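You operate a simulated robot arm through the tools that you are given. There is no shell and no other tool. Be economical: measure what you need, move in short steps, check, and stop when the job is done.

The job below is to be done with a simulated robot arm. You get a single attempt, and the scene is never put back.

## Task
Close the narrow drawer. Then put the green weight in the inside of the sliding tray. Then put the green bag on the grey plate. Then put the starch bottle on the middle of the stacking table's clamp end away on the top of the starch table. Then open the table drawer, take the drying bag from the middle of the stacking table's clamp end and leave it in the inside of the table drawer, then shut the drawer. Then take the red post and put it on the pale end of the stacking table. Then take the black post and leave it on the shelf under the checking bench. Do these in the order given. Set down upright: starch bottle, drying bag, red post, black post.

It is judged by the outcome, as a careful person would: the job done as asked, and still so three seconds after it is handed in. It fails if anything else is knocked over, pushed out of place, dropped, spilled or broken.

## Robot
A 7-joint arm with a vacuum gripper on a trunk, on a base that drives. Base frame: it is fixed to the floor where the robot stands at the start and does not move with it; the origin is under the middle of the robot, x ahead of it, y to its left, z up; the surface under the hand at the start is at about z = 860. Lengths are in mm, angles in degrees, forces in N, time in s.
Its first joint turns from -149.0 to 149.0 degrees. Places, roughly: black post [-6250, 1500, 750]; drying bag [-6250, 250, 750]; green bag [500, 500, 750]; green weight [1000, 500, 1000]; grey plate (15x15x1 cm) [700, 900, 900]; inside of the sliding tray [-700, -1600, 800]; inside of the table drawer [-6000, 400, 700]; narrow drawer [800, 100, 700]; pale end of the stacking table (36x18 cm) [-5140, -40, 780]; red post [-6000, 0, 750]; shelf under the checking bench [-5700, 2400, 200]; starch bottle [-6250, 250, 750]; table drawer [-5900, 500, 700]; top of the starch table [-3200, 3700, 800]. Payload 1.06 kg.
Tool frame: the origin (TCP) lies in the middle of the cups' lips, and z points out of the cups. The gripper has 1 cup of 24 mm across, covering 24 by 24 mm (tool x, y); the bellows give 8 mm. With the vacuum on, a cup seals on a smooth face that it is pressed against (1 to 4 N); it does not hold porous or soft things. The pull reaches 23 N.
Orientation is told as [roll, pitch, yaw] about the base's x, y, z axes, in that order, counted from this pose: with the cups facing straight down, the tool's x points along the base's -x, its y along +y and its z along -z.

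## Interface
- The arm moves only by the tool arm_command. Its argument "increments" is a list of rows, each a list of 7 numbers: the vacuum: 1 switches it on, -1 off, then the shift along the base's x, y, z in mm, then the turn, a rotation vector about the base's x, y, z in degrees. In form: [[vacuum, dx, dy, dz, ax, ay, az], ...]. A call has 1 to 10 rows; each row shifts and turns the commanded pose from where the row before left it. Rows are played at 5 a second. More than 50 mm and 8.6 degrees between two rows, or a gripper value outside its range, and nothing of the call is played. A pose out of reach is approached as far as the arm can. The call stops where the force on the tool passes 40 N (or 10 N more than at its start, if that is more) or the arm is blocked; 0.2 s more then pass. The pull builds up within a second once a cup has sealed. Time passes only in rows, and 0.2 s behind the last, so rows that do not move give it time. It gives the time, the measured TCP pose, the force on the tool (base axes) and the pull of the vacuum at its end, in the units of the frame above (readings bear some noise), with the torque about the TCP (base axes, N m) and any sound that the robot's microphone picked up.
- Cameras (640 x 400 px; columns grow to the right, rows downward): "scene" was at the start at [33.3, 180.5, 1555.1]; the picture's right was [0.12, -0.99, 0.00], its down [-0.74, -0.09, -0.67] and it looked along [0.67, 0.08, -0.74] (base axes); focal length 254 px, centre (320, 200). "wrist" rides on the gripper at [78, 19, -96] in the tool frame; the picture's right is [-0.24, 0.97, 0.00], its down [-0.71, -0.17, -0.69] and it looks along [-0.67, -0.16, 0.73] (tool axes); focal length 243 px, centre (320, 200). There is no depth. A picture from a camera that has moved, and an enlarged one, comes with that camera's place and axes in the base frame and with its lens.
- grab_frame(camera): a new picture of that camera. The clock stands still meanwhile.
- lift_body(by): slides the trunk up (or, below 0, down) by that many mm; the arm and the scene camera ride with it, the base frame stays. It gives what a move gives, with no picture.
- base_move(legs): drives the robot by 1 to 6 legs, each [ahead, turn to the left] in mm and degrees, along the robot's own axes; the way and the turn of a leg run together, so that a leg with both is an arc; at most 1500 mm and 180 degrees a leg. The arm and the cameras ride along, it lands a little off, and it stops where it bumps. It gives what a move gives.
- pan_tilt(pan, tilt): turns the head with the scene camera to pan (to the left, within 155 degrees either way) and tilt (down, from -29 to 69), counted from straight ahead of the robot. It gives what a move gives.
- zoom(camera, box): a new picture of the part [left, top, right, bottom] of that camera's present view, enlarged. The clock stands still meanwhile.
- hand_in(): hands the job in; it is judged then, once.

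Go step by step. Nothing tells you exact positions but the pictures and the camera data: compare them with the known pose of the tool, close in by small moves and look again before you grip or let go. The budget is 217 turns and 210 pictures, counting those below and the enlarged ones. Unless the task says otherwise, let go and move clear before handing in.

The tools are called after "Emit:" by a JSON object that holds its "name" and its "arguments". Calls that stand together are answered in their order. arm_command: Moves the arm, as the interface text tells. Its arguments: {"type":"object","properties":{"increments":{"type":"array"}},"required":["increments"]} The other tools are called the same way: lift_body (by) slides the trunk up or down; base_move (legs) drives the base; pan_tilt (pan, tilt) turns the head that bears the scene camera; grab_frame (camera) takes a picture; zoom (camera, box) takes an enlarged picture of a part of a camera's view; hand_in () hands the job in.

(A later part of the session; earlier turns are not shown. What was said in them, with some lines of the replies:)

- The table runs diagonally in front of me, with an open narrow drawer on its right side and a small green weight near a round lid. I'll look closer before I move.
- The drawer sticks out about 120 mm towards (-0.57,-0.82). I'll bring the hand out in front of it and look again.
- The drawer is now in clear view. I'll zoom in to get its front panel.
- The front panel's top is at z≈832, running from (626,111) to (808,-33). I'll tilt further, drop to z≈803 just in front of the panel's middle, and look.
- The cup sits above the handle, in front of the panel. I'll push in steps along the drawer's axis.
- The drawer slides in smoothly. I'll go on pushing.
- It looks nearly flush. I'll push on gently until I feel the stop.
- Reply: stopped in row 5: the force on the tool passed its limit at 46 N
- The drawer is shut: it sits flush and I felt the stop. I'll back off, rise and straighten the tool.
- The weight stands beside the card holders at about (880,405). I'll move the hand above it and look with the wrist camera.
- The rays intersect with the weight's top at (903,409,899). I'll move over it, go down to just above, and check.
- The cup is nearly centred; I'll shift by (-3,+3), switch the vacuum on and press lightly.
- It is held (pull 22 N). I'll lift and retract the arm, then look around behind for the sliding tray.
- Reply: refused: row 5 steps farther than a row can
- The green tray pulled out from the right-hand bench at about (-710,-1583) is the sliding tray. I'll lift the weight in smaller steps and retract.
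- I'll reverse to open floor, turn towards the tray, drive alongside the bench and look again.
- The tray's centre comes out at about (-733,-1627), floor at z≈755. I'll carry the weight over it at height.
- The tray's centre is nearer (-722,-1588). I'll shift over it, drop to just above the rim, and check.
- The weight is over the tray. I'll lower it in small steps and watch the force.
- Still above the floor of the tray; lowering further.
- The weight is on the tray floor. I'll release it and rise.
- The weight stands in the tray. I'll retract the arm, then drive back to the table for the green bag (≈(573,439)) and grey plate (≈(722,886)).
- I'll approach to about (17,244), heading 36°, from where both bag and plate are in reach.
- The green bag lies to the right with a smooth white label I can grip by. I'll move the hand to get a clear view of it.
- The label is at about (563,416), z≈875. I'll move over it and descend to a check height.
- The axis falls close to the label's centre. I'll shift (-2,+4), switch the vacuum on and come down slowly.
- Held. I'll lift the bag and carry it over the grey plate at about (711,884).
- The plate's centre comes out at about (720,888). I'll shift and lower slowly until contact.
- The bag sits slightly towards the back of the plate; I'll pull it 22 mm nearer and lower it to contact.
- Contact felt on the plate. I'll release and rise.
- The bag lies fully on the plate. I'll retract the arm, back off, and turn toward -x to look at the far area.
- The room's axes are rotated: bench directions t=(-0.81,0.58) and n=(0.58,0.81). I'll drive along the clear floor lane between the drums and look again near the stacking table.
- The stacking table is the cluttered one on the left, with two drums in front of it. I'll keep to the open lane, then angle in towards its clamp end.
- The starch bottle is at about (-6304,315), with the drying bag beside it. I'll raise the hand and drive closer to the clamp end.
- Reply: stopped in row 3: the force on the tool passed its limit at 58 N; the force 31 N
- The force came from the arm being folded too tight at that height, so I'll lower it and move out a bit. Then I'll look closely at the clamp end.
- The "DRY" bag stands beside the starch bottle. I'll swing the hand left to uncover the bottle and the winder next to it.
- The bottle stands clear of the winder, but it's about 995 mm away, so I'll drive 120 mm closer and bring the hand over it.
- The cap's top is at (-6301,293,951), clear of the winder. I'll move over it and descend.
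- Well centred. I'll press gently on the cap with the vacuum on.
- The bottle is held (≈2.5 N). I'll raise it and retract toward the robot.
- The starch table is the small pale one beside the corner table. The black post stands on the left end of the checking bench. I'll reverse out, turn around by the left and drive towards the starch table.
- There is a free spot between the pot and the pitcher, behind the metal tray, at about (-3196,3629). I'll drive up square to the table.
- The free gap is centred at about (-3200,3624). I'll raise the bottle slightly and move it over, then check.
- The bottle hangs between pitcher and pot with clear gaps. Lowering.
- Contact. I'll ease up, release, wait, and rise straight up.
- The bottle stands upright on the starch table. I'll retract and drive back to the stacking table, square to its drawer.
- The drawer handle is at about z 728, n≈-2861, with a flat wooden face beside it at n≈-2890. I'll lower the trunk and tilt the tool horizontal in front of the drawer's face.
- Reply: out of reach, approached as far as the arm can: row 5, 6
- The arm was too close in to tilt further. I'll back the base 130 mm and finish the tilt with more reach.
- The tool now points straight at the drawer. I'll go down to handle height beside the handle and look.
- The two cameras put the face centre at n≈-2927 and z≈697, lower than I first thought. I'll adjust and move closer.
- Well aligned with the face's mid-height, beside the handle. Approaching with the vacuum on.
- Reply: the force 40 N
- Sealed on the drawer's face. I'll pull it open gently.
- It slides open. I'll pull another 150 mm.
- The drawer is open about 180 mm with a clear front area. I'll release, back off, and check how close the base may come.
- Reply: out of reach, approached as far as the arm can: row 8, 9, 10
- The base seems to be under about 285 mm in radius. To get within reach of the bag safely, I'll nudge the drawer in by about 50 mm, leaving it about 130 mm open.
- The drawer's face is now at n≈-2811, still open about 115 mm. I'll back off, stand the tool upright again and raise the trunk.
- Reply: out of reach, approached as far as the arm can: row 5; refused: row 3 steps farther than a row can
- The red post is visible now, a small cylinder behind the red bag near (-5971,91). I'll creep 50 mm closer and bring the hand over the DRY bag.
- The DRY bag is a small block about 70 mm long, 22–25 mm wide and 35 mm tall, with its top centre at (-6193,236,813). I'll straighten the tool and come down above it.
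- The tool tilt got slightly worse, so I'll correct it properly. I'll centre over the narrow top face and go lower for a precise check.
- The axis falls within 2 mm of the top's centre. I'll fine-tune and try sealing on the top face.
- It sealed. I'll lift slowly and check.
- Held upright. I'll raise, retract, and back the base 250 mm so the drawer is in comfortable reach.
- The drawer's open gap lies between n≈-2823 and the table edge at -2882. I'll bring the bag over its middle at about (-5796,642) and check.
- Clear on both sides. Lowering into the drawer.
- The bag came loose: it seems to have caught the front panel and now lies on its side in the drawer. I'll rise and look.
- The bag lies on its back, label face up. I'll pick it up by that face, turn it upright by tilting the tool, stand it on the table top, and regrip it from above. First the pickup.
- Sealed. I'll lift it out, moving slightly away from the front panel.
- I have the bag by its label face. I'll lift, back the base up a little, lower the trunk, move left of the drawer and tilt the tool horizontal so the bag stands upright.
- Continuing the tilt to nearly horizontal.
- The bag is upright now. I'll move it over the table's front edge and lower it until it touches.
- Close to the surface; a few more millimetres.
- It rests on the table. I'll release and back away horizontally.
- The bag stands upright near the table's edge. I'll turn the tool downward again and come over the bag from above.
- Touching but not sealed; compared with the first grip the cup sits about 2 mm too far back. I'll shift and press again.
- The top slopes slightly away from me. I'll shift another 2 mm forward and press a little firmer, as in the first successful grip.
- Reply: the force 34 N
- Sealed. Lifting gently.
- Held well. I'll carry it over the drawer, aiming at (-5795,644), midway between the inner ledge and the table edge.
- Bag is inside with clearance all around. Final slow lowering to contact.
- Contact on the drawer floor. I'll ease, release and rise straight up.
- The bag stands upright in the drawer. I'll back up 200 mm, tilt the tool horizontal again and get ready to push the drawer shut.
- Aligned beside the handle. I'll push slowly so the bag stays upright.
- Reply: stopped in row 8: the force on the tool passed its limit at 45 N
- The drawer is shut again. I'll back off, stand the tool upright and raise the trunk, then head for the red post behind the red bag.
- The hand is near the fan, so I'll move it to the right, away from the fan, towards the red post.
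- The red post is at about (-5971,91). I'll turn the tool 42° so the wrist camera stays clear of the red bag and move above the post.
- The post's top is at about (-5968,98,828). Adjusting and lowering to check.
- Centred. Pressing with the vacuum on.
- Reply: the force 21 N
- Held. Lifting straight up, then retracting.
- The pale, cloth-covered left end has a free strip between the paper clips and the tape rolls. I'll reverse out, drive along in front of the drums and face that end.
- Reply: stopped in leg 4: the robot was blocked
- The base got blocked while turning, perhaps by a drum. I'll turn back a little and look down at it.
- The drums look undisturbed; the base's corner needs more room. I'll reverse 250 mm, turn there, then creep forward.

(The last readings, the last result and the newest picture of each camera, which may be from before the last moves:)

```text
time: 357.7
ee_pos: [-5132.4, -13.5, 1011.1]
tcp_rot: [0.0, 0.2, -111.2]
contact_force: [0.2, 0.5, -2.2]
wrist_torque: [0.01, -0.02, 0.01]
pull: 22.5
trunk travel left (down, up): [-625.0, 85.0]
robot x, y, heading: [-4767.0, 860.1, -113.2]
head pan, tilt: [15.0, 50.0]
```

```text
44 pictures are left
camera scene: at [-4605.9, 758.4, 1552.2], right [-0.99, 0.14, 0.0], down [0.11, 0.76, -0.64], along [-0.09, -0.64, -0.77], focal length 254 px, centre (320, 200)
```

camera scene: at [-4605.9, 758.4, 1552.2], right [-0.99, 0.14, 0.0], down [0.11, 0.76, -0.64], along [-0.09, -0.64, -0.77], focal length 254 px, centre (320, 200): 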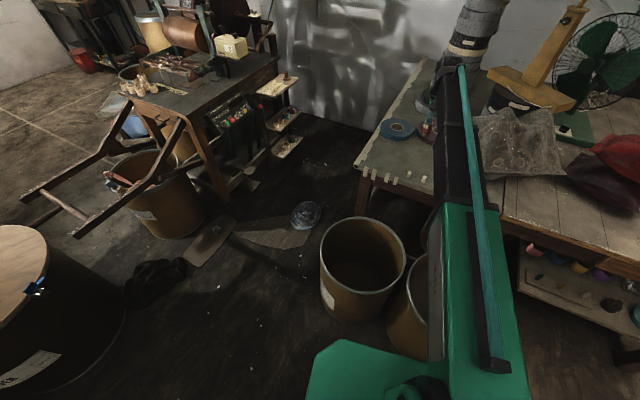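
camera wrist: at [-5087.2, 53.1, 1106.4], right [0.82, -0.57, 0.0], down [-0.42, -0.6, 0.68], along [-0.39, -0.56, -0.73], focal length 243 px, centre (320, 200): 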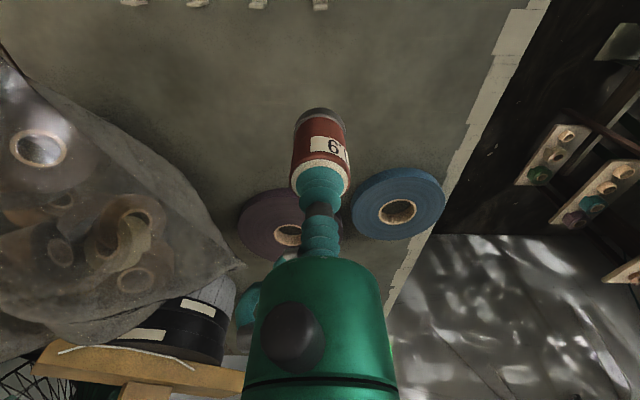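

The spot below the post is clear cloth between clips and tape rolls. Lowering.

Emit:
{"name": "arm_command", "arguments": {"increments": [[1, -3, -4, -40, 0, 0, 0], [1, -2, -2, -40, 0, 0, 0], [1, 0, 0, -40, 0, 0, 0], [1, 0, 0, -30, 0, 0, 0], [1, 0, 0, 0, 0, 0, 0]]}}

Emit:
{"name": "grab_frame", "arguments": {"camera": "wrist"}}

```text
time: 358.9
ee_pos: [-5136.6, -21.1, 861.4]
tcp_rot: [0.0, 0.2, -111.3]
contact_force: [0.0, 0.2, -1.2]
wrist_torque: [0.0, 0.0, -0.03]
pull: 22.5
trunk travel left (down, up): [-625.0, 85.0]
robot x, y, heading: [-4770.4, 861.1, -113.3]
head pan, tilt: [15.0, 50.0]
```

```text
43 pictures are left
camera wrist: at [-5090.8, 46.4, 956.7], right [0.82, -0.57, 0.0], down [-0.42, -0.6, 0.68], along [-0.39, -0.56, -0.73], focal length 243 px, centre (320, 200)
```

wrist: 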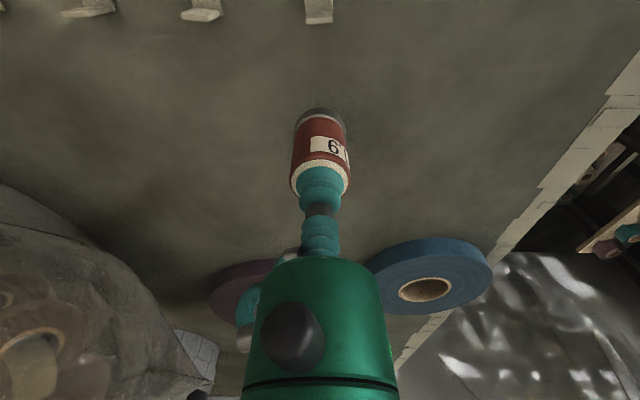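

Emit:
{"name": "arm_command", "arguments": {"increments": [[1, 0, 0, -12, 0, 0, 0], [1, 0, 0, -8, 0, 0, 0], [1, 0, 0, -4, 0, 0, 0], [1, 0, 0, 0, 0, 0, 0]]}}

Emit:
{"name": "arm_command", "arguments": {"increments": [[1, 0, 0, -3, 0, 0, 0], [1, 0, 0, -3, 0, 0, 0], [1, 0, 0, 0, 0, 0, 0]]}}

```text
time: 359.9
ee_pos: [-5137.5, -18.8, 836.7]
tcp_rot: [-0.1, 0.1, -111.4]
contact_force: [-0.3, 0.2, -2.1]
wrist_torque: [-0.04, -0.01, 0.03]
pull: 23.0
trunk travel left (down, up): [-625.0, 85.0]
robot x, y, heading: [-4766.8, 865.0, -113.5]
head pan, tilt: [15.0, 50.0]
```

```text
time: 360.7
ee_pos: [-5136.4, -18.1, 833.9]
tcp_rot: [-0.1, 0.1, -111.3]
contact_force: [-2.5, -4.9, 17.5]
wrist_torque: [-0.02, -0.01, -0.02]
pull: 22.9
trunk travel left (down, up): [-625.0, 85.0]
robot x, y, heading: [-4770.1, 859.9, -113.4]
head pan, tilt: [15.0, 50.0]
```

Contact. Releasing and rising.

Emit:
{"name": "arm_command", "arguments": {"increments": [[1, 0, 0, 2, 0, 0, 0], [-1, 0, 0, 0, 0, 0, 0], [-1, 0, 0, 0, 0, 0, 0], [-1, 0, 0, 0, 0, 0, 0], [-1, 0, 0, 0, 0, 0, 0], [-1, 0, 0, 4, 0, 0, 0], [-1, 0, 0, 15, 0, 0, 0], [-1, 0, 0, 45, 0, 0, 0], [-1, 0, 0, 45, 0, 0, 0], [-1, 0, 0, 45, 0, 0, 0]]}}

Emit:
{"name": "arm_command", "arguments": {"increments": [[-1, 0, 0, 45, 0, 0, 0], [-1, 13, 42, 35, 0, 0, 0], [-1, 13, 42, 0, 0, 0, 0], [-1, 13, 42, 0, 0, 0, 0], [-1, 13, 42, 0, 0, 0, 0], [-1, 13, 42, 0, 0, 0, 0], [-1, 13, 42, 0, 0, 0, 0], [-1, 13, 42, 0, 0, 0, 0], [-1, 13, 42, 0, 0, 0, 0]]}}

Emit:
{"name": "grab_frame", "arguments": {"camera": "wrist"}}

Emit:
{"name": "grab_frame", "arguments": {"camera": "scene"}}

```text
time: 362.9
ee_pos: [-5135.8, -20.0, 986.5]
tcp_rot: [0.1, 0.3, -111.3]
contact_force: [0.3, -0.3, 1.0]
wrist_torque: [0.01, 0.01, 0.02]
pull: 0.0
trunk travel left (down, up): [-625.0, 85.0]
robot x, y, heading: [-4764.4, 862.4, -113.1]
head pan, tilt: [15.0, 50.0]
```

```text
refused: row 2 steps farther than a row can; nothing moved
```

```text
42 pictures are left
camera wrist: at [-5090.0, 46.3, 1082.8], right [0.82, -0.57, 0.0], down [-0.42, -0.6, 0.68], along [-0.39, -0.56, -0.73], focal length 243 px, centre (320, 200)
```

wrist: 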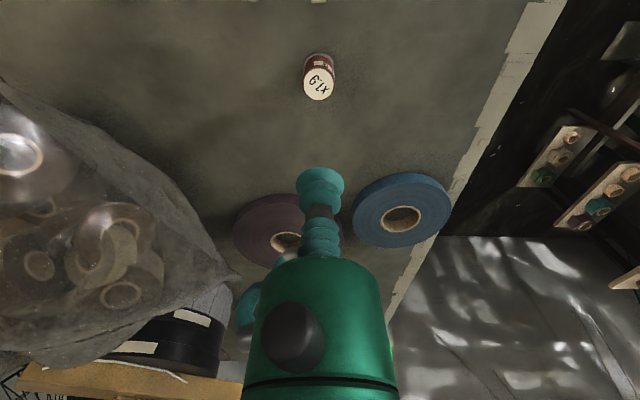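

```text
41 pictures are left
camera scene: at [-4605.7, 759.0, 1552.2], right [-0.99, 0.14, 0.0], down [0.11, 0.76, -0.64], along [-0.09, -0.64, -0.77], focal length 254 px, centre (320, 200)
```

scene: 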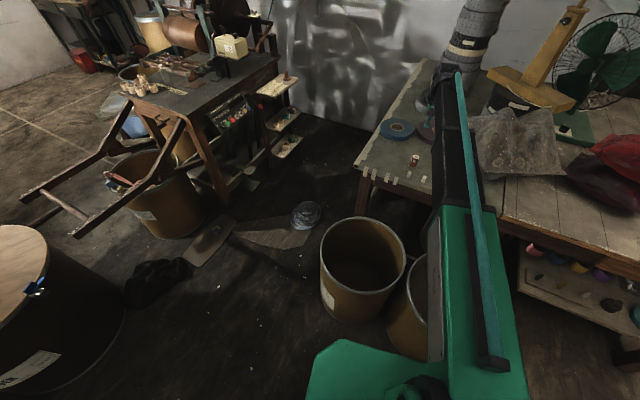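

The red post stands upright on the pale end. I'll retract the arm, back out, and drive to the checking bench for the black post.

Emit:
{"name": "arm_command", "arguments": {"increments": [[-1, 0, 0, 45, 0, 0, 0], [-1, 5, 20, 35, 0, 0, 0], [-1, 13, 42, 0, 0, 0, 0], [-1, 13, 42, 0, 0, 0, 0], [-1, 13, 42, 0, 0, 0, 0], [-1, 13, 42, 0, 0, 0, 0], [-1, 13, 42, 0, 0, 0, 0], [-1, 13, 42, 0, 0, 0, 0], [-1, 13, 42, 0, 0, 0, 0]]}}

Emit:
{"name": "base_move", "arguments": {"legs": [[-130, 0], [0, -87.7], [850, 0], [0, -14.6]]}}

Emit:
{"name": "pan_tilt", "arguments": {"pan": 10, "tilt": 45}}

Emit:
{"name": "grab_frame", "arguments": {"camera": "scene"}}

Emit:
{"name": "grab_frame", "arguments": {"camera": "wrist"}}

```text
time: 364.9
ee_pos: [-5038.1, 296.0, 1068.0]
tcp_rot: [0.0, 0.2, -111.2]
contact_force: [1.1, -0.7, 0.2]
wrist_torque: [0.0, 0.03, 0.02]
pull: 0.1
trunk travel left (down, up): [-625.0, 85.0]
robot x, y, heading: [-4767.5, 864.9, -113.6]
head pan, tilt: [15.0, 50.0]
```

```text
time: 374.9
ee_pos: [-6002.5, 1671.8, 1067.8]
tcp_rot: [0.1, 0.2, 146.4]
contact_force: [1.0, 0.3, -0.2]
wrist_torque: [0.0, -0.01, 0.03]
pull: 0.0
trunk travel left (down, up): [-625.0, 85.0]
robot x, y, heading: [-5504.8, 1285.5, 144.0]
head pan, tilt: [15.0, 50.0]
```

```text
time: 375.5
ee_pos: [-6002.5, 1672.7, 1068.4]
tcp_rot: [0.0, 0.2, 146.4]
contact_force: [-0.2, 1.4, 0.6]
wrist_torque: [0.04, 0.0, -0.01]
pull: 0.1
trunk travel left (down, up): [-625.0, 85.0]
robot x, y, heading: [-5509.8, 1286.4, 144.6]
head pan, tilt: [10.0, 45.0]
```

```text
40 pictures are left
camera scene: at [-5645.0, 1158.2, 1559.1], right [0.43, 0.9, 0.0], down [0.64, -0.31, -0.71], along [-0.64, 0.31, -0.71], focal length 254 px, centre (320, 200)
```

scene: 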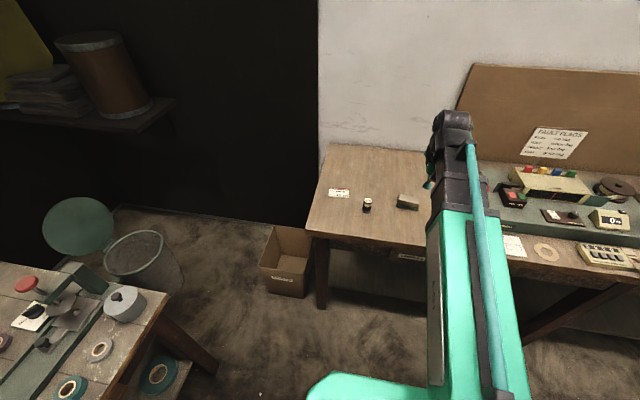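

```text
39 pictures are left
camera wrist: at [-5949.1, 1613.3, 1163.5], right [-0.73, -0.68, 0.0], down [-0.5, 0.54, 0.68], along [-0.46, 0.5, -0.73], focal length 243 px, centre (320, 200)
```

wrist: 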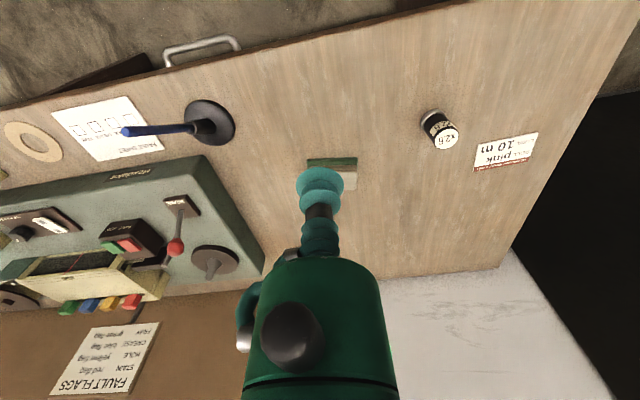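

The black post's top is at about (-6179,1616,866). Moving above it.

Emit:
{"name": "arm_command", "arguments": {"increments": [[-1, -44, -14, -10, 0, 0, 0], [-1, -44, -14, -15, 0, 0, 0], [-1, -44, -14, -15, 0, 0, 0], [-1, -44, -14, -15, 0, 0, 0], [-1, 0, 0, -45, 0, 0, 0], [-1, 0, 0, -45, 0, 0, 0], [-1, 0, 0, -25, 0, 0, 0], [-1, 0, 0, 0, 0, 0, 0]]}}

Emit:
{"name": "grab_frame", "arguments": {"camera": "wrist"}}

```text
time: 377.3
ee_pos: [-6179.0, 1616.0, 899.1]
tcp_rot: [0.1, 0.1, 146.4]
contact_force: [0.0, -0.1, 1.4]
wrist_torque: [0.03, 0.01, -0.04]
pull: 0.0
trunk travel left (down, up): [-625.0, 85.0]
robot x, y, heading: [-5505.4, 1285.8, 144.3]
head pan, tilt: [10.0, 45.0]
```

```text
38 pictures are left
camera wrist: at [-6125.1, 1557.0, 994.1], right [-0.73, -0.68, 0.0], down [-0.5, 0.54, 0.68], along [-0.46, 0.5, -0.73], focal length 243 px, centre (320, 200)
```

wrist: 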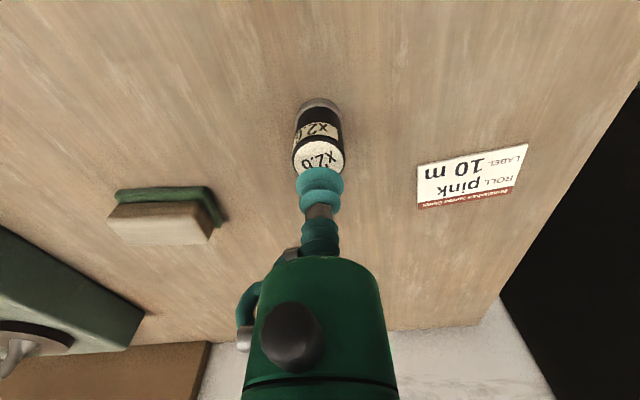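

Emit:
{"name": "arm_command", "arguments": {"increments": [[1, 0, 0, -20, 0, 0, 0], [1, 0, 0, -8, 0, 0, 0], [1, 0, 0, -4, 0, 0, 0], [1, 0, 0, -3, 0, 0, 0], [1, 0, 0, 0, 0, 0, 0], [1, 0, 0, 0, 0, 0, 0]]}}

```text
time: 378.9
ee_pos: [-6179.3, 1614.5, 866.2]
tcp_rot: [0.0, -0.2, 146.4]
contact_force: [-0.3, -1.8, 23.6]
wrist_torque: [0.03, -0.04, -0.01]
pull: 22.5
trunk travel left (down, up): [-625.0, 85.0]
robot x, y, heading: [-5511.9, 1289.4, 144.4]
head pan, tilt: [10.0, 45.0]
stopped in row 6: the force on the tool passed its limit at 41 N (the readings are from after the stop); the commanded pose is now the measured one
```

Held. Lift, retract, then back up and drive along the bench to face its lower shelf.

Emit:
{"name": "arm_command", "arguments": {"increments": [[1, 0, 0, 10, 0, 0, 0], [1, 0, 0, 40, 0, 0, 0], [1, 0, 0, 45, 0, 0, 0], [1, 0, 0, 45, 0, 0, 0], [1, 20, 0, 40, 0, 0, 0], [1, 40, 5, 20, 0, 0, 0], [1, 40, 5, 0, 0, 0, 0], [1, 40, 5, 0, 0, 0, 0], [1, 40, 5, 0, 0, 0, 0]]}}

Emit:
{"name": "base_move", "arguments": {"legs": [[-300, 0], [0, -90], [750, 0], [0, 90]]}}

Emit:
{"name": "pan_tilt", "arguments": {"pan": 15, "tilt": 40}}

Emit:
{"name": "grab_frame", "arguments": {"camera": "scene"}}

```text
time: 380.9
ee_pos: [-5997.8, 1636.1, 1064.5]
tcp_rot: [0.0, 0.0, 146.3]
contact_force: [-0.5, -0.6, -2.3]
wrist_torque: [0.02, 0.02, 0.03]
pull: 22.6
trunk travel left (down, up): [-625.0, 85.0]
robot x, y, heading: [-5505.7, 1285.5, 144.4]
head pan, tilt: [10.0, 45.0]
```

```text
time: 394.3
ee_pos: [-5305.7, 2079.2, 1064.7]
tcp_rot: [-0.1, 0.1, 145.5]
contact_force: [0.1, 0.3, -1.7]
wrist_torque: [0.0, 0.02, -0.03]
pull: 23.0
trunk travel left (down, up): [-625.0, 85.0]
robot x, y, heading: [-4822.3, 1720.2, 143.5]
head pan, tilt: [10.0, 45.0]
```

```text
time: 395.0
ee_pos: [-5304.8, 2077.9, 1063.5]
tcp_rot: [0.0, 0.1, 145.5]
contact_force: [-0.1, 0.8, -1.9]
wrist_torque: [-0.02, 0.01, 0.0]
pull: 23.2
trunk travel left (down, up): [-625.0, 85.0]
robot x, y, heading: [-4817.6, 1721.3, 143.2]
head pan, tilt: [15.0, 40.0]
```

```text
37 pictures are left
camera scene: at [-4964.8, 1589.9, 1566.4], right [0.37, 0.93, 0.0], down [0.6, -0.24, -0.77], along [-0.71, 0.28, -0.64], focal length 254 px, centre (320, 200)
```

scene: 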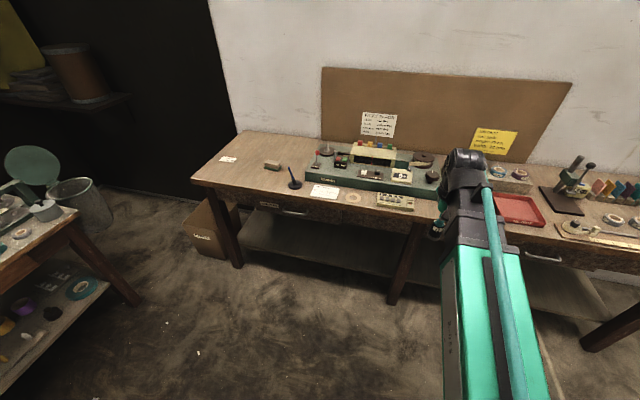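

The shelf runs under the bench between the front legs, set back from the bench's front edge. I'll lower the trunk to see under it.

Emit:
{"name": "lift_body", "arguments": {"by": -450}}

Emit:
{"name": "pan_tilt", "arguments": {"pan": 20, "tilt": 25}}

Emit:
{"name": "grab_frame", "arguments": {"camera": "scene"}}

Emit:
{"name": "grab_frame", "arguments": {"camera": "wrist"}}

```text
refused: -450 is not a number from -400 to 400
```

```text
time: 395.7
ee_pos: [-5305.7, 2078.4, 1063.9]
tcp_rot: [0.0, 0.1, 145.5]
contact_force: [-0.3, 0.6, -2.2]
wrist_torque: [0.0, 0.06, 0.01]
pull: 22.8
trunk travel left (down, up): [-625.0, 85.0]
robot x, y, heading: [-4819.6, 1719.7, 143.1]
head pan, tilt: [20.0, 25.0]
```

```text
36 pictures are left
camera scene: at [-4974.1, 1584.9, 1589.6], right [0.29, 0.96, 0.0], down [0.41, -0.12, -0.91], along [-0.87, 0.26, -0.42], focal length 254 px, centre (320, 200)
```

scene: 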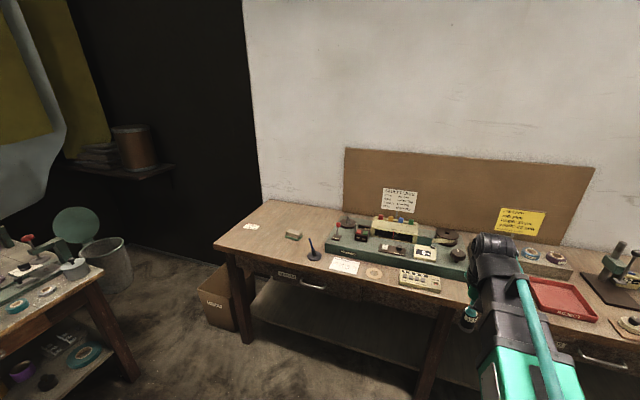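

```text
35 pictures are left
camera wrist: at [-5252.0, 2019.1, 1159.4], right [-0.74, -0.67, 0.0], down [-0.49, 0.54, 0.68], along [-0.46, 0.51, -0.73], focal length 243 px, centre (320, 200)
```

wrist: 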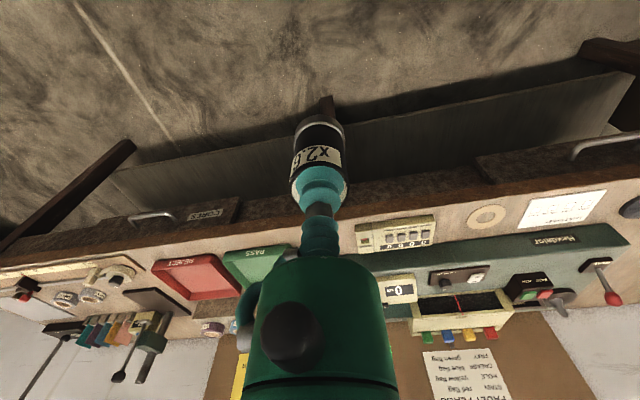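

Emit:
{"name": "lift_body", "arguments": {"by": -400}}

Emit:
{"name": "grab_frame", "arguments": {"camera": "scene"}}

Emit:
{"name": "grab_frame", "arguments": {"camera": "wrist"}}

```text
time: 399.6
ee_pos: [-5305.1, 2078.6, 663.3]
tcp_rot: [0.0, 0.1, 145.5]
contact_force: [0.0, -0.8, -1.5]
wrist_torque: [-0.01, -0.02, 0.0]
pull: 23.0
trunk travel left (down, up): [-225.0, 485.0]
robot x, y, heading: [-4821.0, 1723.2, 143.3]
head pan, tilt: [20.0, 25.0]
```

```text
34 pictures are left
camera scene: at [-4974.1, 1584.9, 1189.7], right [0.29, 0.96, 0.0], down [0.41, -0.12, -0.91], along [-0.87, 0.26, -0.42], focal length 254 px, centre (320, 200)
```

scene: 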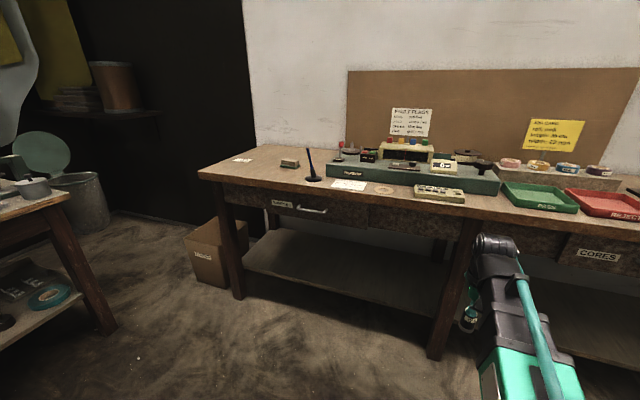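

```text
33 pictures are left
camera wrist: at [-5252.0, 2019.1, 759.5], right [-0.74, -0.67, 0.0], down [-0.49, 0.54, 0.68], along [-0.46, 0.51, -0.73], focal length 243 px, centre (320, 200)
```

wrist: 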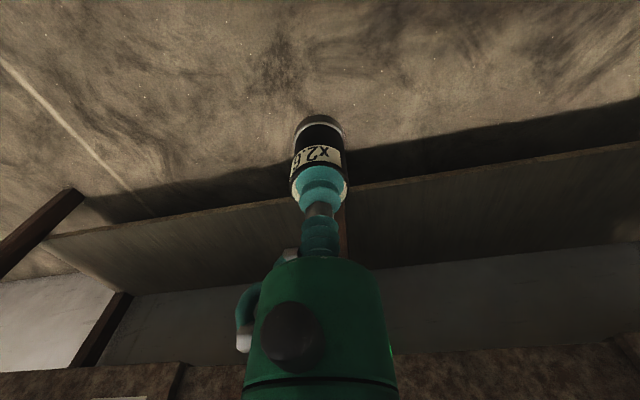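

The left bay of the shelf is empty. Its front edge is at t≈5880, z≈258, and the bench apron's bottom is at about 665. I'll drive 110 mm closer, lower fully, and bring the post down to shelf height outside the bench.

Emit:
{"name": "base_move", "arguments": {"legs": [[110, 0]]}}

Emit:
{"name": "lift_body", "arguments": {"by": -225}}

Emit:
{"name": "arm_command", "arguments": {"increments": [[1, -20, 0, -25, 0, 0, 0], [1, -20, 0, -25, 0, 0, 0], [1, -20, 0, -18, 0, 0, 0], [1, -20, -10, 0, 0, 0, 0], [1, -20, -10, 0, 0, 0, 0]]}}

Emit:
{"name": "grab_frame", "arguments": {"camera": "wrist"}}

Emit:
{"name": "grab_frame", "arguments": {"camera": "scene"}}

```text
time: 400.8
ee_pos: [-5393.4, 2144.7, 663.9]
tcp_rot: [0.1, 0.1, 145.5]
contact_force: [-1.2, 0.7, -1.8]
wrist_torque: [-0.04, -0.03, -0.02]
pull: 22.1
trunk travel left (down, up): [-225.0, 485.0]
robot x, y, heading: [-4909.6, 1786.0, 143.2]
head pan, tilt: [20.0, 25.0]
```

```text
time: 403.1
ee_pos: [-5395.0, 2144.5, 439.5]
tcp_rot: [0.0, 0.0, 145.6]
contact_force: [0.2, -0.8, -1.7]
wrist_torque: [0.02, 0.02, -0.01]
pull: 22.7
trunk travel left (down, up): [0.0, 710.0]
robot x, y, heading: [-4907.8, 1788.2, 143.5]
head pan, tilt: [20.0, 25.0]
```

```text
time: 404.3
ee_pos: [-5495.4, 2125.1, 370.3]
tcp_rot: [0.0, 0.0, 145.6]
contact_force: [0.3, -0.2, -2.1]
wrist_torque: [-0.02, 0.01, 0.0]
pull: 22.7
trunk travel left (down, up): [0.0, 710.0]
robot x, y, heading: [-4909.5, 1789.2, 143.7]
head pan, tilt: [20.0, 25.0]
```

```text
32 pictures are left
camera wrist: at [-5441.3, 2064.7, 466.3], right [-0.74, -0.67, 0.0], down [-0.49, 0.54, 0.68], along [-0.46, 0.51, -0.73], focal length 243 px, centre (320, 200)
```

wrist: 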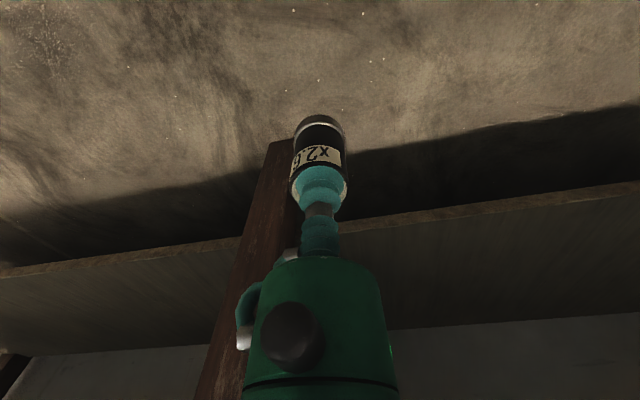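

```text
31 pictures are left
camera scene: at [-5062.5, 1650.6, 964.7], right [0.29, 0.96, 0.0], down [0.41, -0.12, -0.91], along [-0.87, 0.26, -0.42], focal length 254 px, centre (320, 200)
```

scene: 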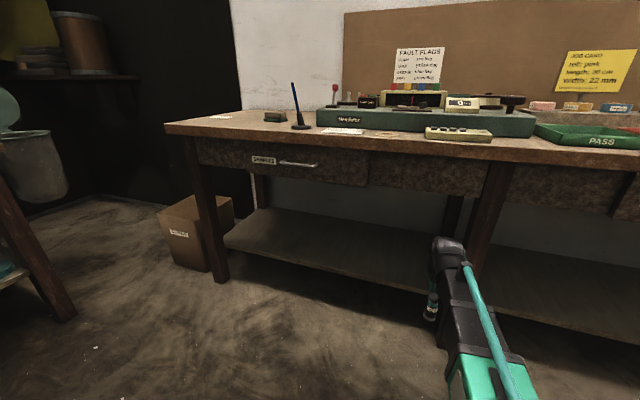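

Geometry agrees: shelf z≈260. I'll move the post in over the shelf, away from the middle leg.

Emit:
{"name": "arm_command", "arguments": {"increments": [[1, -30, -20, 0, 0, 0, 0], [1, -40, 4, 0, 0, 0, 0], [1, -45, 8, 0, 0, 0, 0], [1, -45, 10, 0, 0, 0, 0]]}}

Emit:
{"name": "grab_frame", "arguments": {"camera": "wrist"}}

Emit:
{"name": "zoom", "arguments": {"camera": "scene", "box": [250, 130, 550, 330]}}

```text
time: 405.3
ee_pos: [-5654.9, 2125.3, 370.3]
tcp_rot: [0.0, 0.2, 145.5]
contact_force: [-0.2, 0.3, -1.9]
wrist_torque: [0.02, 0.04, -0.03]
pull: 23.3
trunk travel left (down, up): [0.0, 710.0]
robot x, y, heading: [-4909.5, 1782.6, 143.3]
head pan, tilt: [20.0, 25.0]
```

```text
30 pictures are left
camera wrist: at [-5601.6, 2066.4, 465.8], right [-0.74, -0.67, 0.0], down [-0.49, 0.54, 0.68], along [-0.46, 0.51, -0.73], focal length 243 px, centre (320, 200)
```

wrist: 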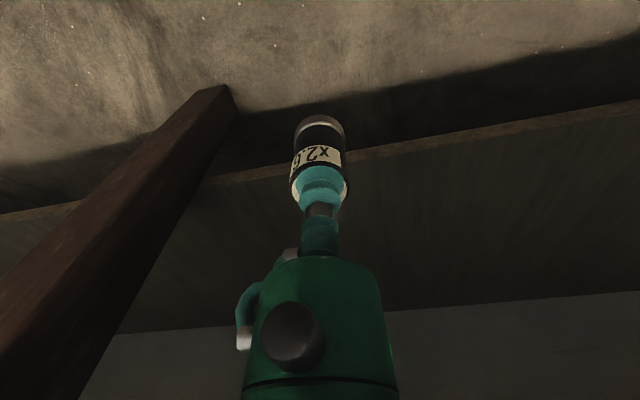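

```text
2.00 times, centred on (400, 230) of scene
camera zoom: at [-5062.5, 1650.5, 964.7], right [0.29, 0.96, 0.0], down [0.41, -0.12, -0.91], along [-0.87, 0.26, -0.42], focal length 508 px, centre (160, 140)
```

zoom: 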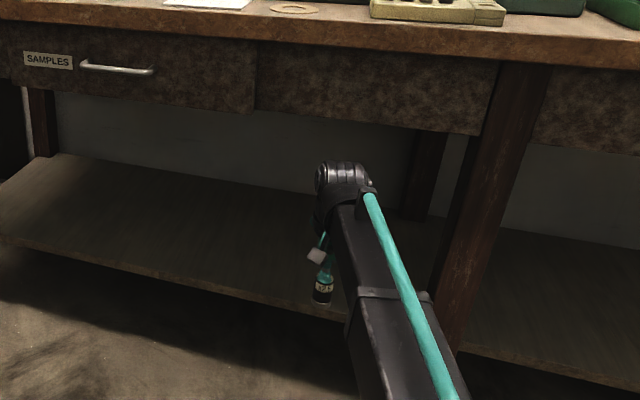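

All views now agree best on shelf z≈210 with its front edge at t≈5930. I'll lower a little, creep the base 70 mm forward, then extend.

Emit:
{"name": "arm_command", "arguments": {"increments": [[1, 0, 0, -30, 0, 0, 0], [1, 0, 0, 0, 0, 0, 0]]}}

Emit:
{"name": "base_move", "arguments": {"legs": [[70, 0]]}}

Emit:
{"name": "arm_command", "arguments": {"increments": [[1, -33, 23, 0, 0, 0, 0], [1, -33, 23, 0, 0, 0, 0], [1, 0, 0, 0, 0, 0, 0]]}}

Emit:
{"name": "grab_frame", "arguments": {"camera": "wrist"}}

Emit:
{"name": "zoom", "arguments": {"camera": "scene", "box": [250, 130, 550, 330]}}

```text
time: 405.9
ee_pos: [-5654.1, 2125.9, 340.8]
tcp_rot: [-0.1, 0.1, 145.5]
contact_force: [-0.7, 0.0, -1.8]
wrist_torque: [0.01, 0.01, 0.02]
pull: 22.8
trunk travel left (down, up): [0.0, 710.0]
robot x, y, heading: [-4907.8, 1786.4, 143.4]
head pan, tilt: [20.0, 25.0]
```

```text
time: 406.9
ee_pos: [-5709.8, 2168.4, 340.1]
tcp_rot: [0.0, 0.1, 145.4]
contact_force: [0.0, 0.6, -1.5]
wrist_torque: [-0.03, 0.01, -0.01]
pull: 23.9
trunk travel left (down, up): [0.0, 710.0]
robot x, y, heading: [-4965.0, 1828.9, 143.4]
head pan, tilt: [20.0, 25.0]
```

```text
time: 407.7
ee_pos: [-5776.4, 2213.3, 339.3]
tcp_rot: [0.0, 0.2, 145.5]
contact_force: [-0.1, 0.0, -2.0]
wrist_torque: [0.0, 0.0, -0.03]
pull: 22.8
trunk travel left (down, up): [0.0, 710.0]
robot x, y, heading: [-4966.4, 1831.1, 143.4]
head pan, tilt: [20.0, 25.0]
```

```text
28 pictures are left
camera wrist: at [-5722.4, 2154.0, 435.7], right [-0.74, -0.67, 0.0], down [-0.49, 0.54, 0.68], along [-0.46, 0.51, -0.73], focal length 243 px, centre (320, 200)
```

wrist: 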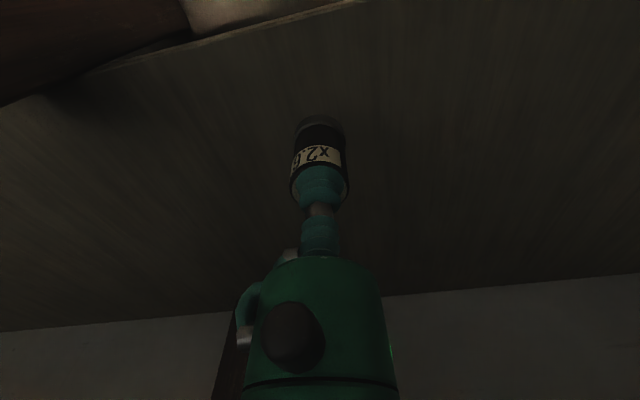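

```text
2.00 times, centred on (400, 230) of scene
camera zoom: at [-5118.6, 1692.1, 964.7], right [0.29, 0.96, 0.0], down [0.41, -0.12, -0.91], along [-0.87, 0.26, -0.42], focal length 508 px, centre (160, 140)
```

zoom: 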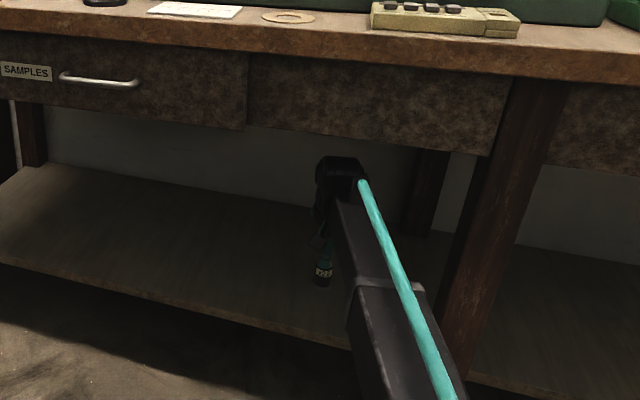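

The post is about 59 mm inside the shelf's front edge. Lowering carefully.

Emit:
{"name": "arm_command", "arguments": {"increments": [[1, 0, 0, -15, 0, 0, 0], [1, 0, 0, -15, 0, 0, 0], [1, 0, 0, -10, 0, 0, 0], [1, 0, 0, 0, 0, 0, 0]]}}

Emit:
{"name": "arm_command", "arguments": {"increments": [[1, 0, 0, -6, 0, 0, 0], [1, 0, 0, -5, 0, 0, 0], [1, 0, 0, 0, 0, 0, 0]]}}

Emit:
{"name": "grab_frame", "arguments": {"camera": "wrist"}}

Emit:
{"name": "zoom", "arguments": {"camera": "scene", "box": [350, 180, 470, 300]}}

```text
time: 408.7
ee_pos: [-5776.2, 2213.2, 299.3]
tcp_rot: [0.0, 0.1, 145.5]
contact_force: [-1.0, -0.8, -1.7]
wrist_torque: [-0.03, 0.01, -0.01]
pull: 22.1
trunk travel left (down, up): [0.0, 710.0]
robot x, y, heading: [-4962.7, 1830.0, 143.1]
head pan, tilt: [20.0, 25.0]
```

```text
time: 409.5
ee_pos: [-5776.4, 2214.1, 290.0]
tcp_rot: [0.0, 0.1, 145.5]
contact_force: [0.0, 0.9, -2.2]
wrist_torque: [0.01, -0.03, 0.0]
pull: 22.7
trunk travel left (down, up): [0.0, 710.0]
robot x, y, heading: [-4965.7, 1828.8, 143.4]
head pan, tilt: [20.0, 25.0]
```

```text
26 pictures are left
camera wrist: at [-5722.6, 2154.1, 385.2], right [-0.74, -0.67, 0.0], down [-0.49, 0.54, 0.68], along [-0.46, 0.51, -0.73], focal length 243 px, centre (320, 200)
```

wrist: 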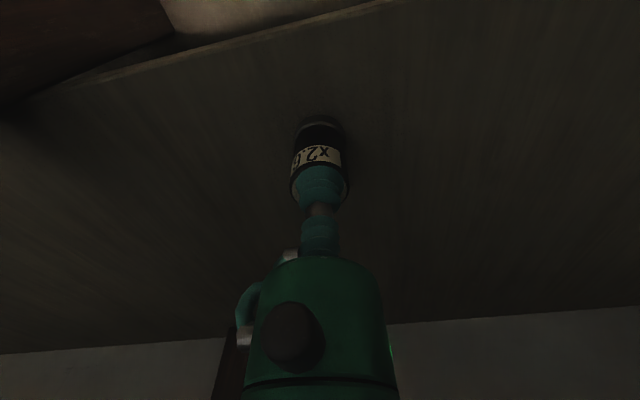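

```text
3.33 times, centred on (410, 240) of scene
camera zoom: at [-5118.6, 1692.1, 964.7], right [0.29, 0.96, 0.0], down [0.41, -0.12, -0.91], along [-0.87, 0.26, -0.42], focal length 847 px, centre (20, 67)
```

zoom: 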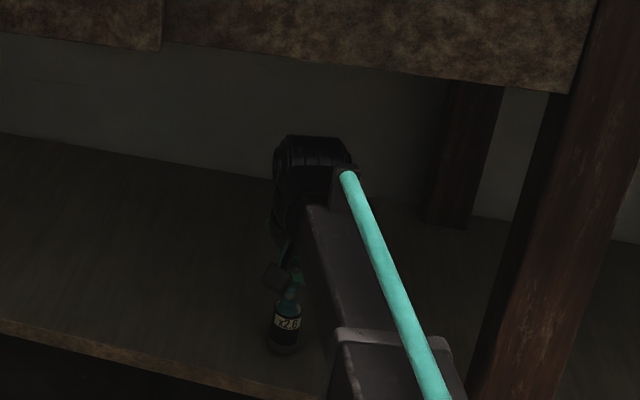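

Emit:
{"name": "arm_command", "arguments": {"increments": [[1, 0, 0, -6, 0, 0, 0], [1, 0, 0, -5, 0, 0, 0], [1, 0, 0, 0, 0, 0, 0]]}}

Emit:
{"name": "arm_command", "arguments": {"increments": [[1, 0, 0, -4, 0, 0, 0], [1, 0, 0, -3, 0, 0, 0], [1, 0, 0, 0, 0, 0, 0]]}}

Emit:
{"name": "arm_command", "arguments": {"increments": [[1, 0, 0, -3, 0, 0, 0], [1, 0, 0, -3, 0, 0, 0], [1, 0, 0, 0, 0, 0, 0]]}}

```text
time: 410.3
ee_pos: [-5775.3, 2214.5, 280.7]
tcp_rot: [0.1, 0.1, 145.5]
contact_force: [-0.1, -0.7, 9.7]
wrist_torque: [0.03, -0.02, -0.01]
pull: 23.0
trunk travel left (down, up): [0.0, 710.0]
robot x, y, heading: [-4964.0, 1829.1, 143.5]
head pan, tilt: [20.0, 25.0]
```

```text
time: 411.1
ee_pos: [-5775.8, 2213.9, 273.6]
tcp_rot: [0.0, 0.0, 145.4]
contact_force: [-1.8, 0.7, 17.8]
wrist_torque: [0.01, 0.01, 0.03]
pull: 23.1
trunk travel left (down, up): [0.0, 710.0]
robot x, y, heading: [-4968.3, 1831.8, 143.5]
head pan, tilt: [20.0, 25.0]
```

```text
time: 412.0
ee_pos: [-5775.4, 2213.5, 271.0]
tcp_rot: [0.0, -0.1, 145.4]
contact_force: [2.2, -0.9, 26.4]
wrist_torque: [0.01, -0.03, 0.01]
pull: 23.1
trunk travel left (down, up): [0.0, 710.0]
robot x, y, heading: [-4965.3, 1830.3, 143.1]
head pan, tilt: [20.0, 25.0]
stopped in row 3: the force on the tool passed its limit at 41 N (the readings are from after the stop); the commanded pose is now the measured one
```

The post is on the shelf. I'll ease off, release, rise slightly and withdraw horizontally.

Emit:
{"name": "arm_command", "arguments": {"increments": [[1, 0, 0, 6, 0, 0, 0], [-1, 0, 0, 0, 0, 0, 0], [-1, 0, 0, 0, 0, 0, 0], [-1, 0, 0, 0, 0, 0, 0], [-1, 0, 0, 0, 0, 0, 0], [-1, 0, 0, 5, 0, 0, 0], [-1, 0, 0, 15, 0, 0, 0], [-1, 0, 0, 30, 0, 0, 0], [-1, 0, 0, 20, 0, 0, 0], [-1, 0, 0, 0, 0, 0, 0]]}}

Emit:
{"name": "arm_command", "arguments": {"increments": [[-1, 33, -23, 0, 0, 0, 0], [-1, 33, -23, 0, 0, 0, 0], [-1, 35, -25, 0, 0, 0, 0], [-1, 35, -25, 0, 0, 0, 0], [-1, 35, -25, 0, 0, 0, 0], [-1, 35, -25, 0, 0, 0, 0]]}}

Emit:
{"name": "base_move", "arguments": {"legs": [[-250, 0]]}}

Emit:
{"name": "grab_frame", "arguments": {"camera": "scene"}}

```text
time: 414.2
ee_pos: [-5776.6, 2213.0, 344.1]
tcp_rot: [0.0, 0.0, 145.4]
contact_force: [-0.5, -0.1, -0.6]
wrist_torque: [0.01, -0.01, -0.01]
pull: 0.1
trunk travel left (down, up): [0.0, 710.0]
robot x, y, heading: [-4963.9, 1825.7, 143.3]
head pan, tilt: [20.0, 25.0]
```

```text
time: 415.6
ee_pos: [-5569.2, 2067.4, 342.7]
tcp_rot: [0.0, 0.1, 145.4]
contact_force: [0.1, -0.1, 0.0]
wrist_torque: [0.0, 0.02, 0.0]
pull: 0.1
trunk travel left (down, up): [0.0, 710.0]
robot x, y, heading: [-4966.3, 1830.0, 143.4]
head pan, tilt: [20.0, 25.0]
```

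```text
time: 417.4
ee_pos: [-5366.7, 1919.0, 341.9]
tcp_rot: [0.0, 0.0, 145.4]
contact_force: [0.8, -0.4, 0.4]
wrist_torque: [0.01, 0.0, 0.0]
pull: 0.0
trunk travel left (down, up): [0.0, 710.0]
robot x, y, heading: [-4761.6, 1677.6, 143.4]
head pan, tilt: [20.0, 25.0]
```

```text
24 pictures are left
camera scene: at [-4916.2, 1541.8, 964.7], right [0.29, 0.96, 0.0], down [0.4, -0.12, -0.91], along [-0.87, 0.26, -0.42], focal length 254 px, centre (320, 200)
```

scene: 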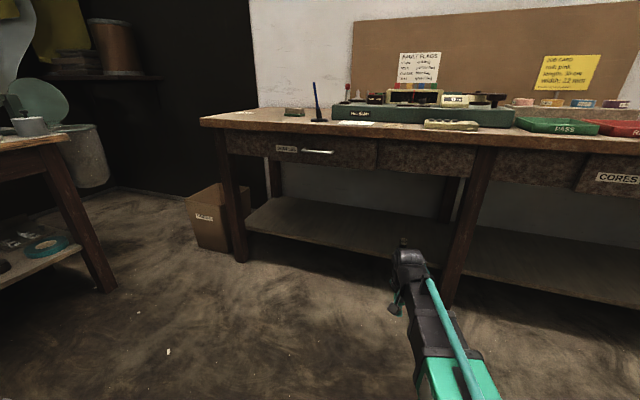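

Emit:
{"name": "zoom", "arguments": {"camera": "scene", "box": [340, 190, 480, 290]}}

Emit:
{"name": "grab_frame", "arguments": {"camera": "wrist"}}

```text
4.00 times, centred on (410, 240) of scene
camera zoom: at [-4916.2, 1541.8, 964.7], right [0.29, 0.96, 0.0], down [0.4, -0.12, -0.91], along [-0.87, 0.26, -0.42], focal length 1016 px, centre (-40, 40)
```

zoom: 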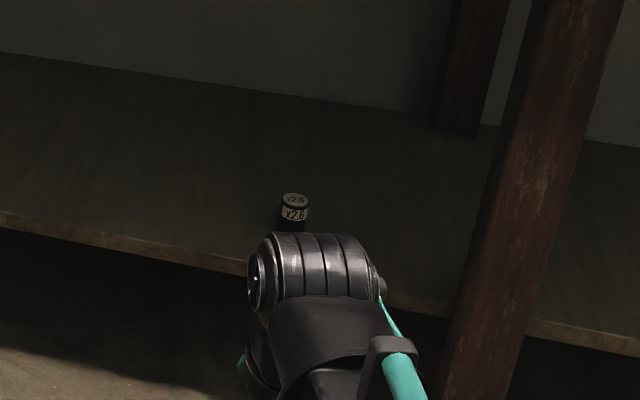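

```text
22 pictures are left
camera wrist: at [-5313.1, 1857.7, 438.5], right [-0.75, -0.67, 0.0], down [-0.49, 0.54, 0.69], along [-0.46, 0.51, -0.73], focal length 243 px, centre (320, 200)
```

wrist: 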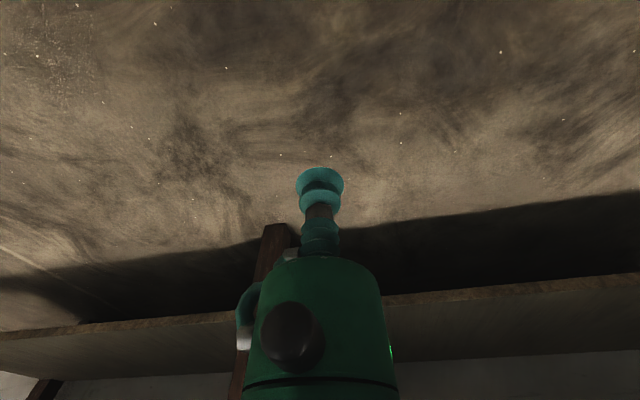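

The black post stands upright on the shelf, every other step has been checked, and the arm is clear. I'll hand in now.

Emit:
{"name": "hand_in", "arguments": {}}

```text
The job is handed in.
```

I did all seven steps in the order you gave and handed the job in; the result has not come back yet.

Three things happened along the way:
- **Drying bag:** it caught on the drawer's inner edge and fell over inside. I took it out, stood it upright on the stacking table, gripped it again and put it back upright. It was still upright with the drawer half closed; I did not see it again after shutting.
- **Drum:** the base was blocked once while turning near the two drums in front of the stacking table. The drums looked undisturbed afterwards, but I could not confirm that exactly.
- **Starch bottle:** I put it between the pot and the pitcher, because the front strip of the starch table was too narrow.
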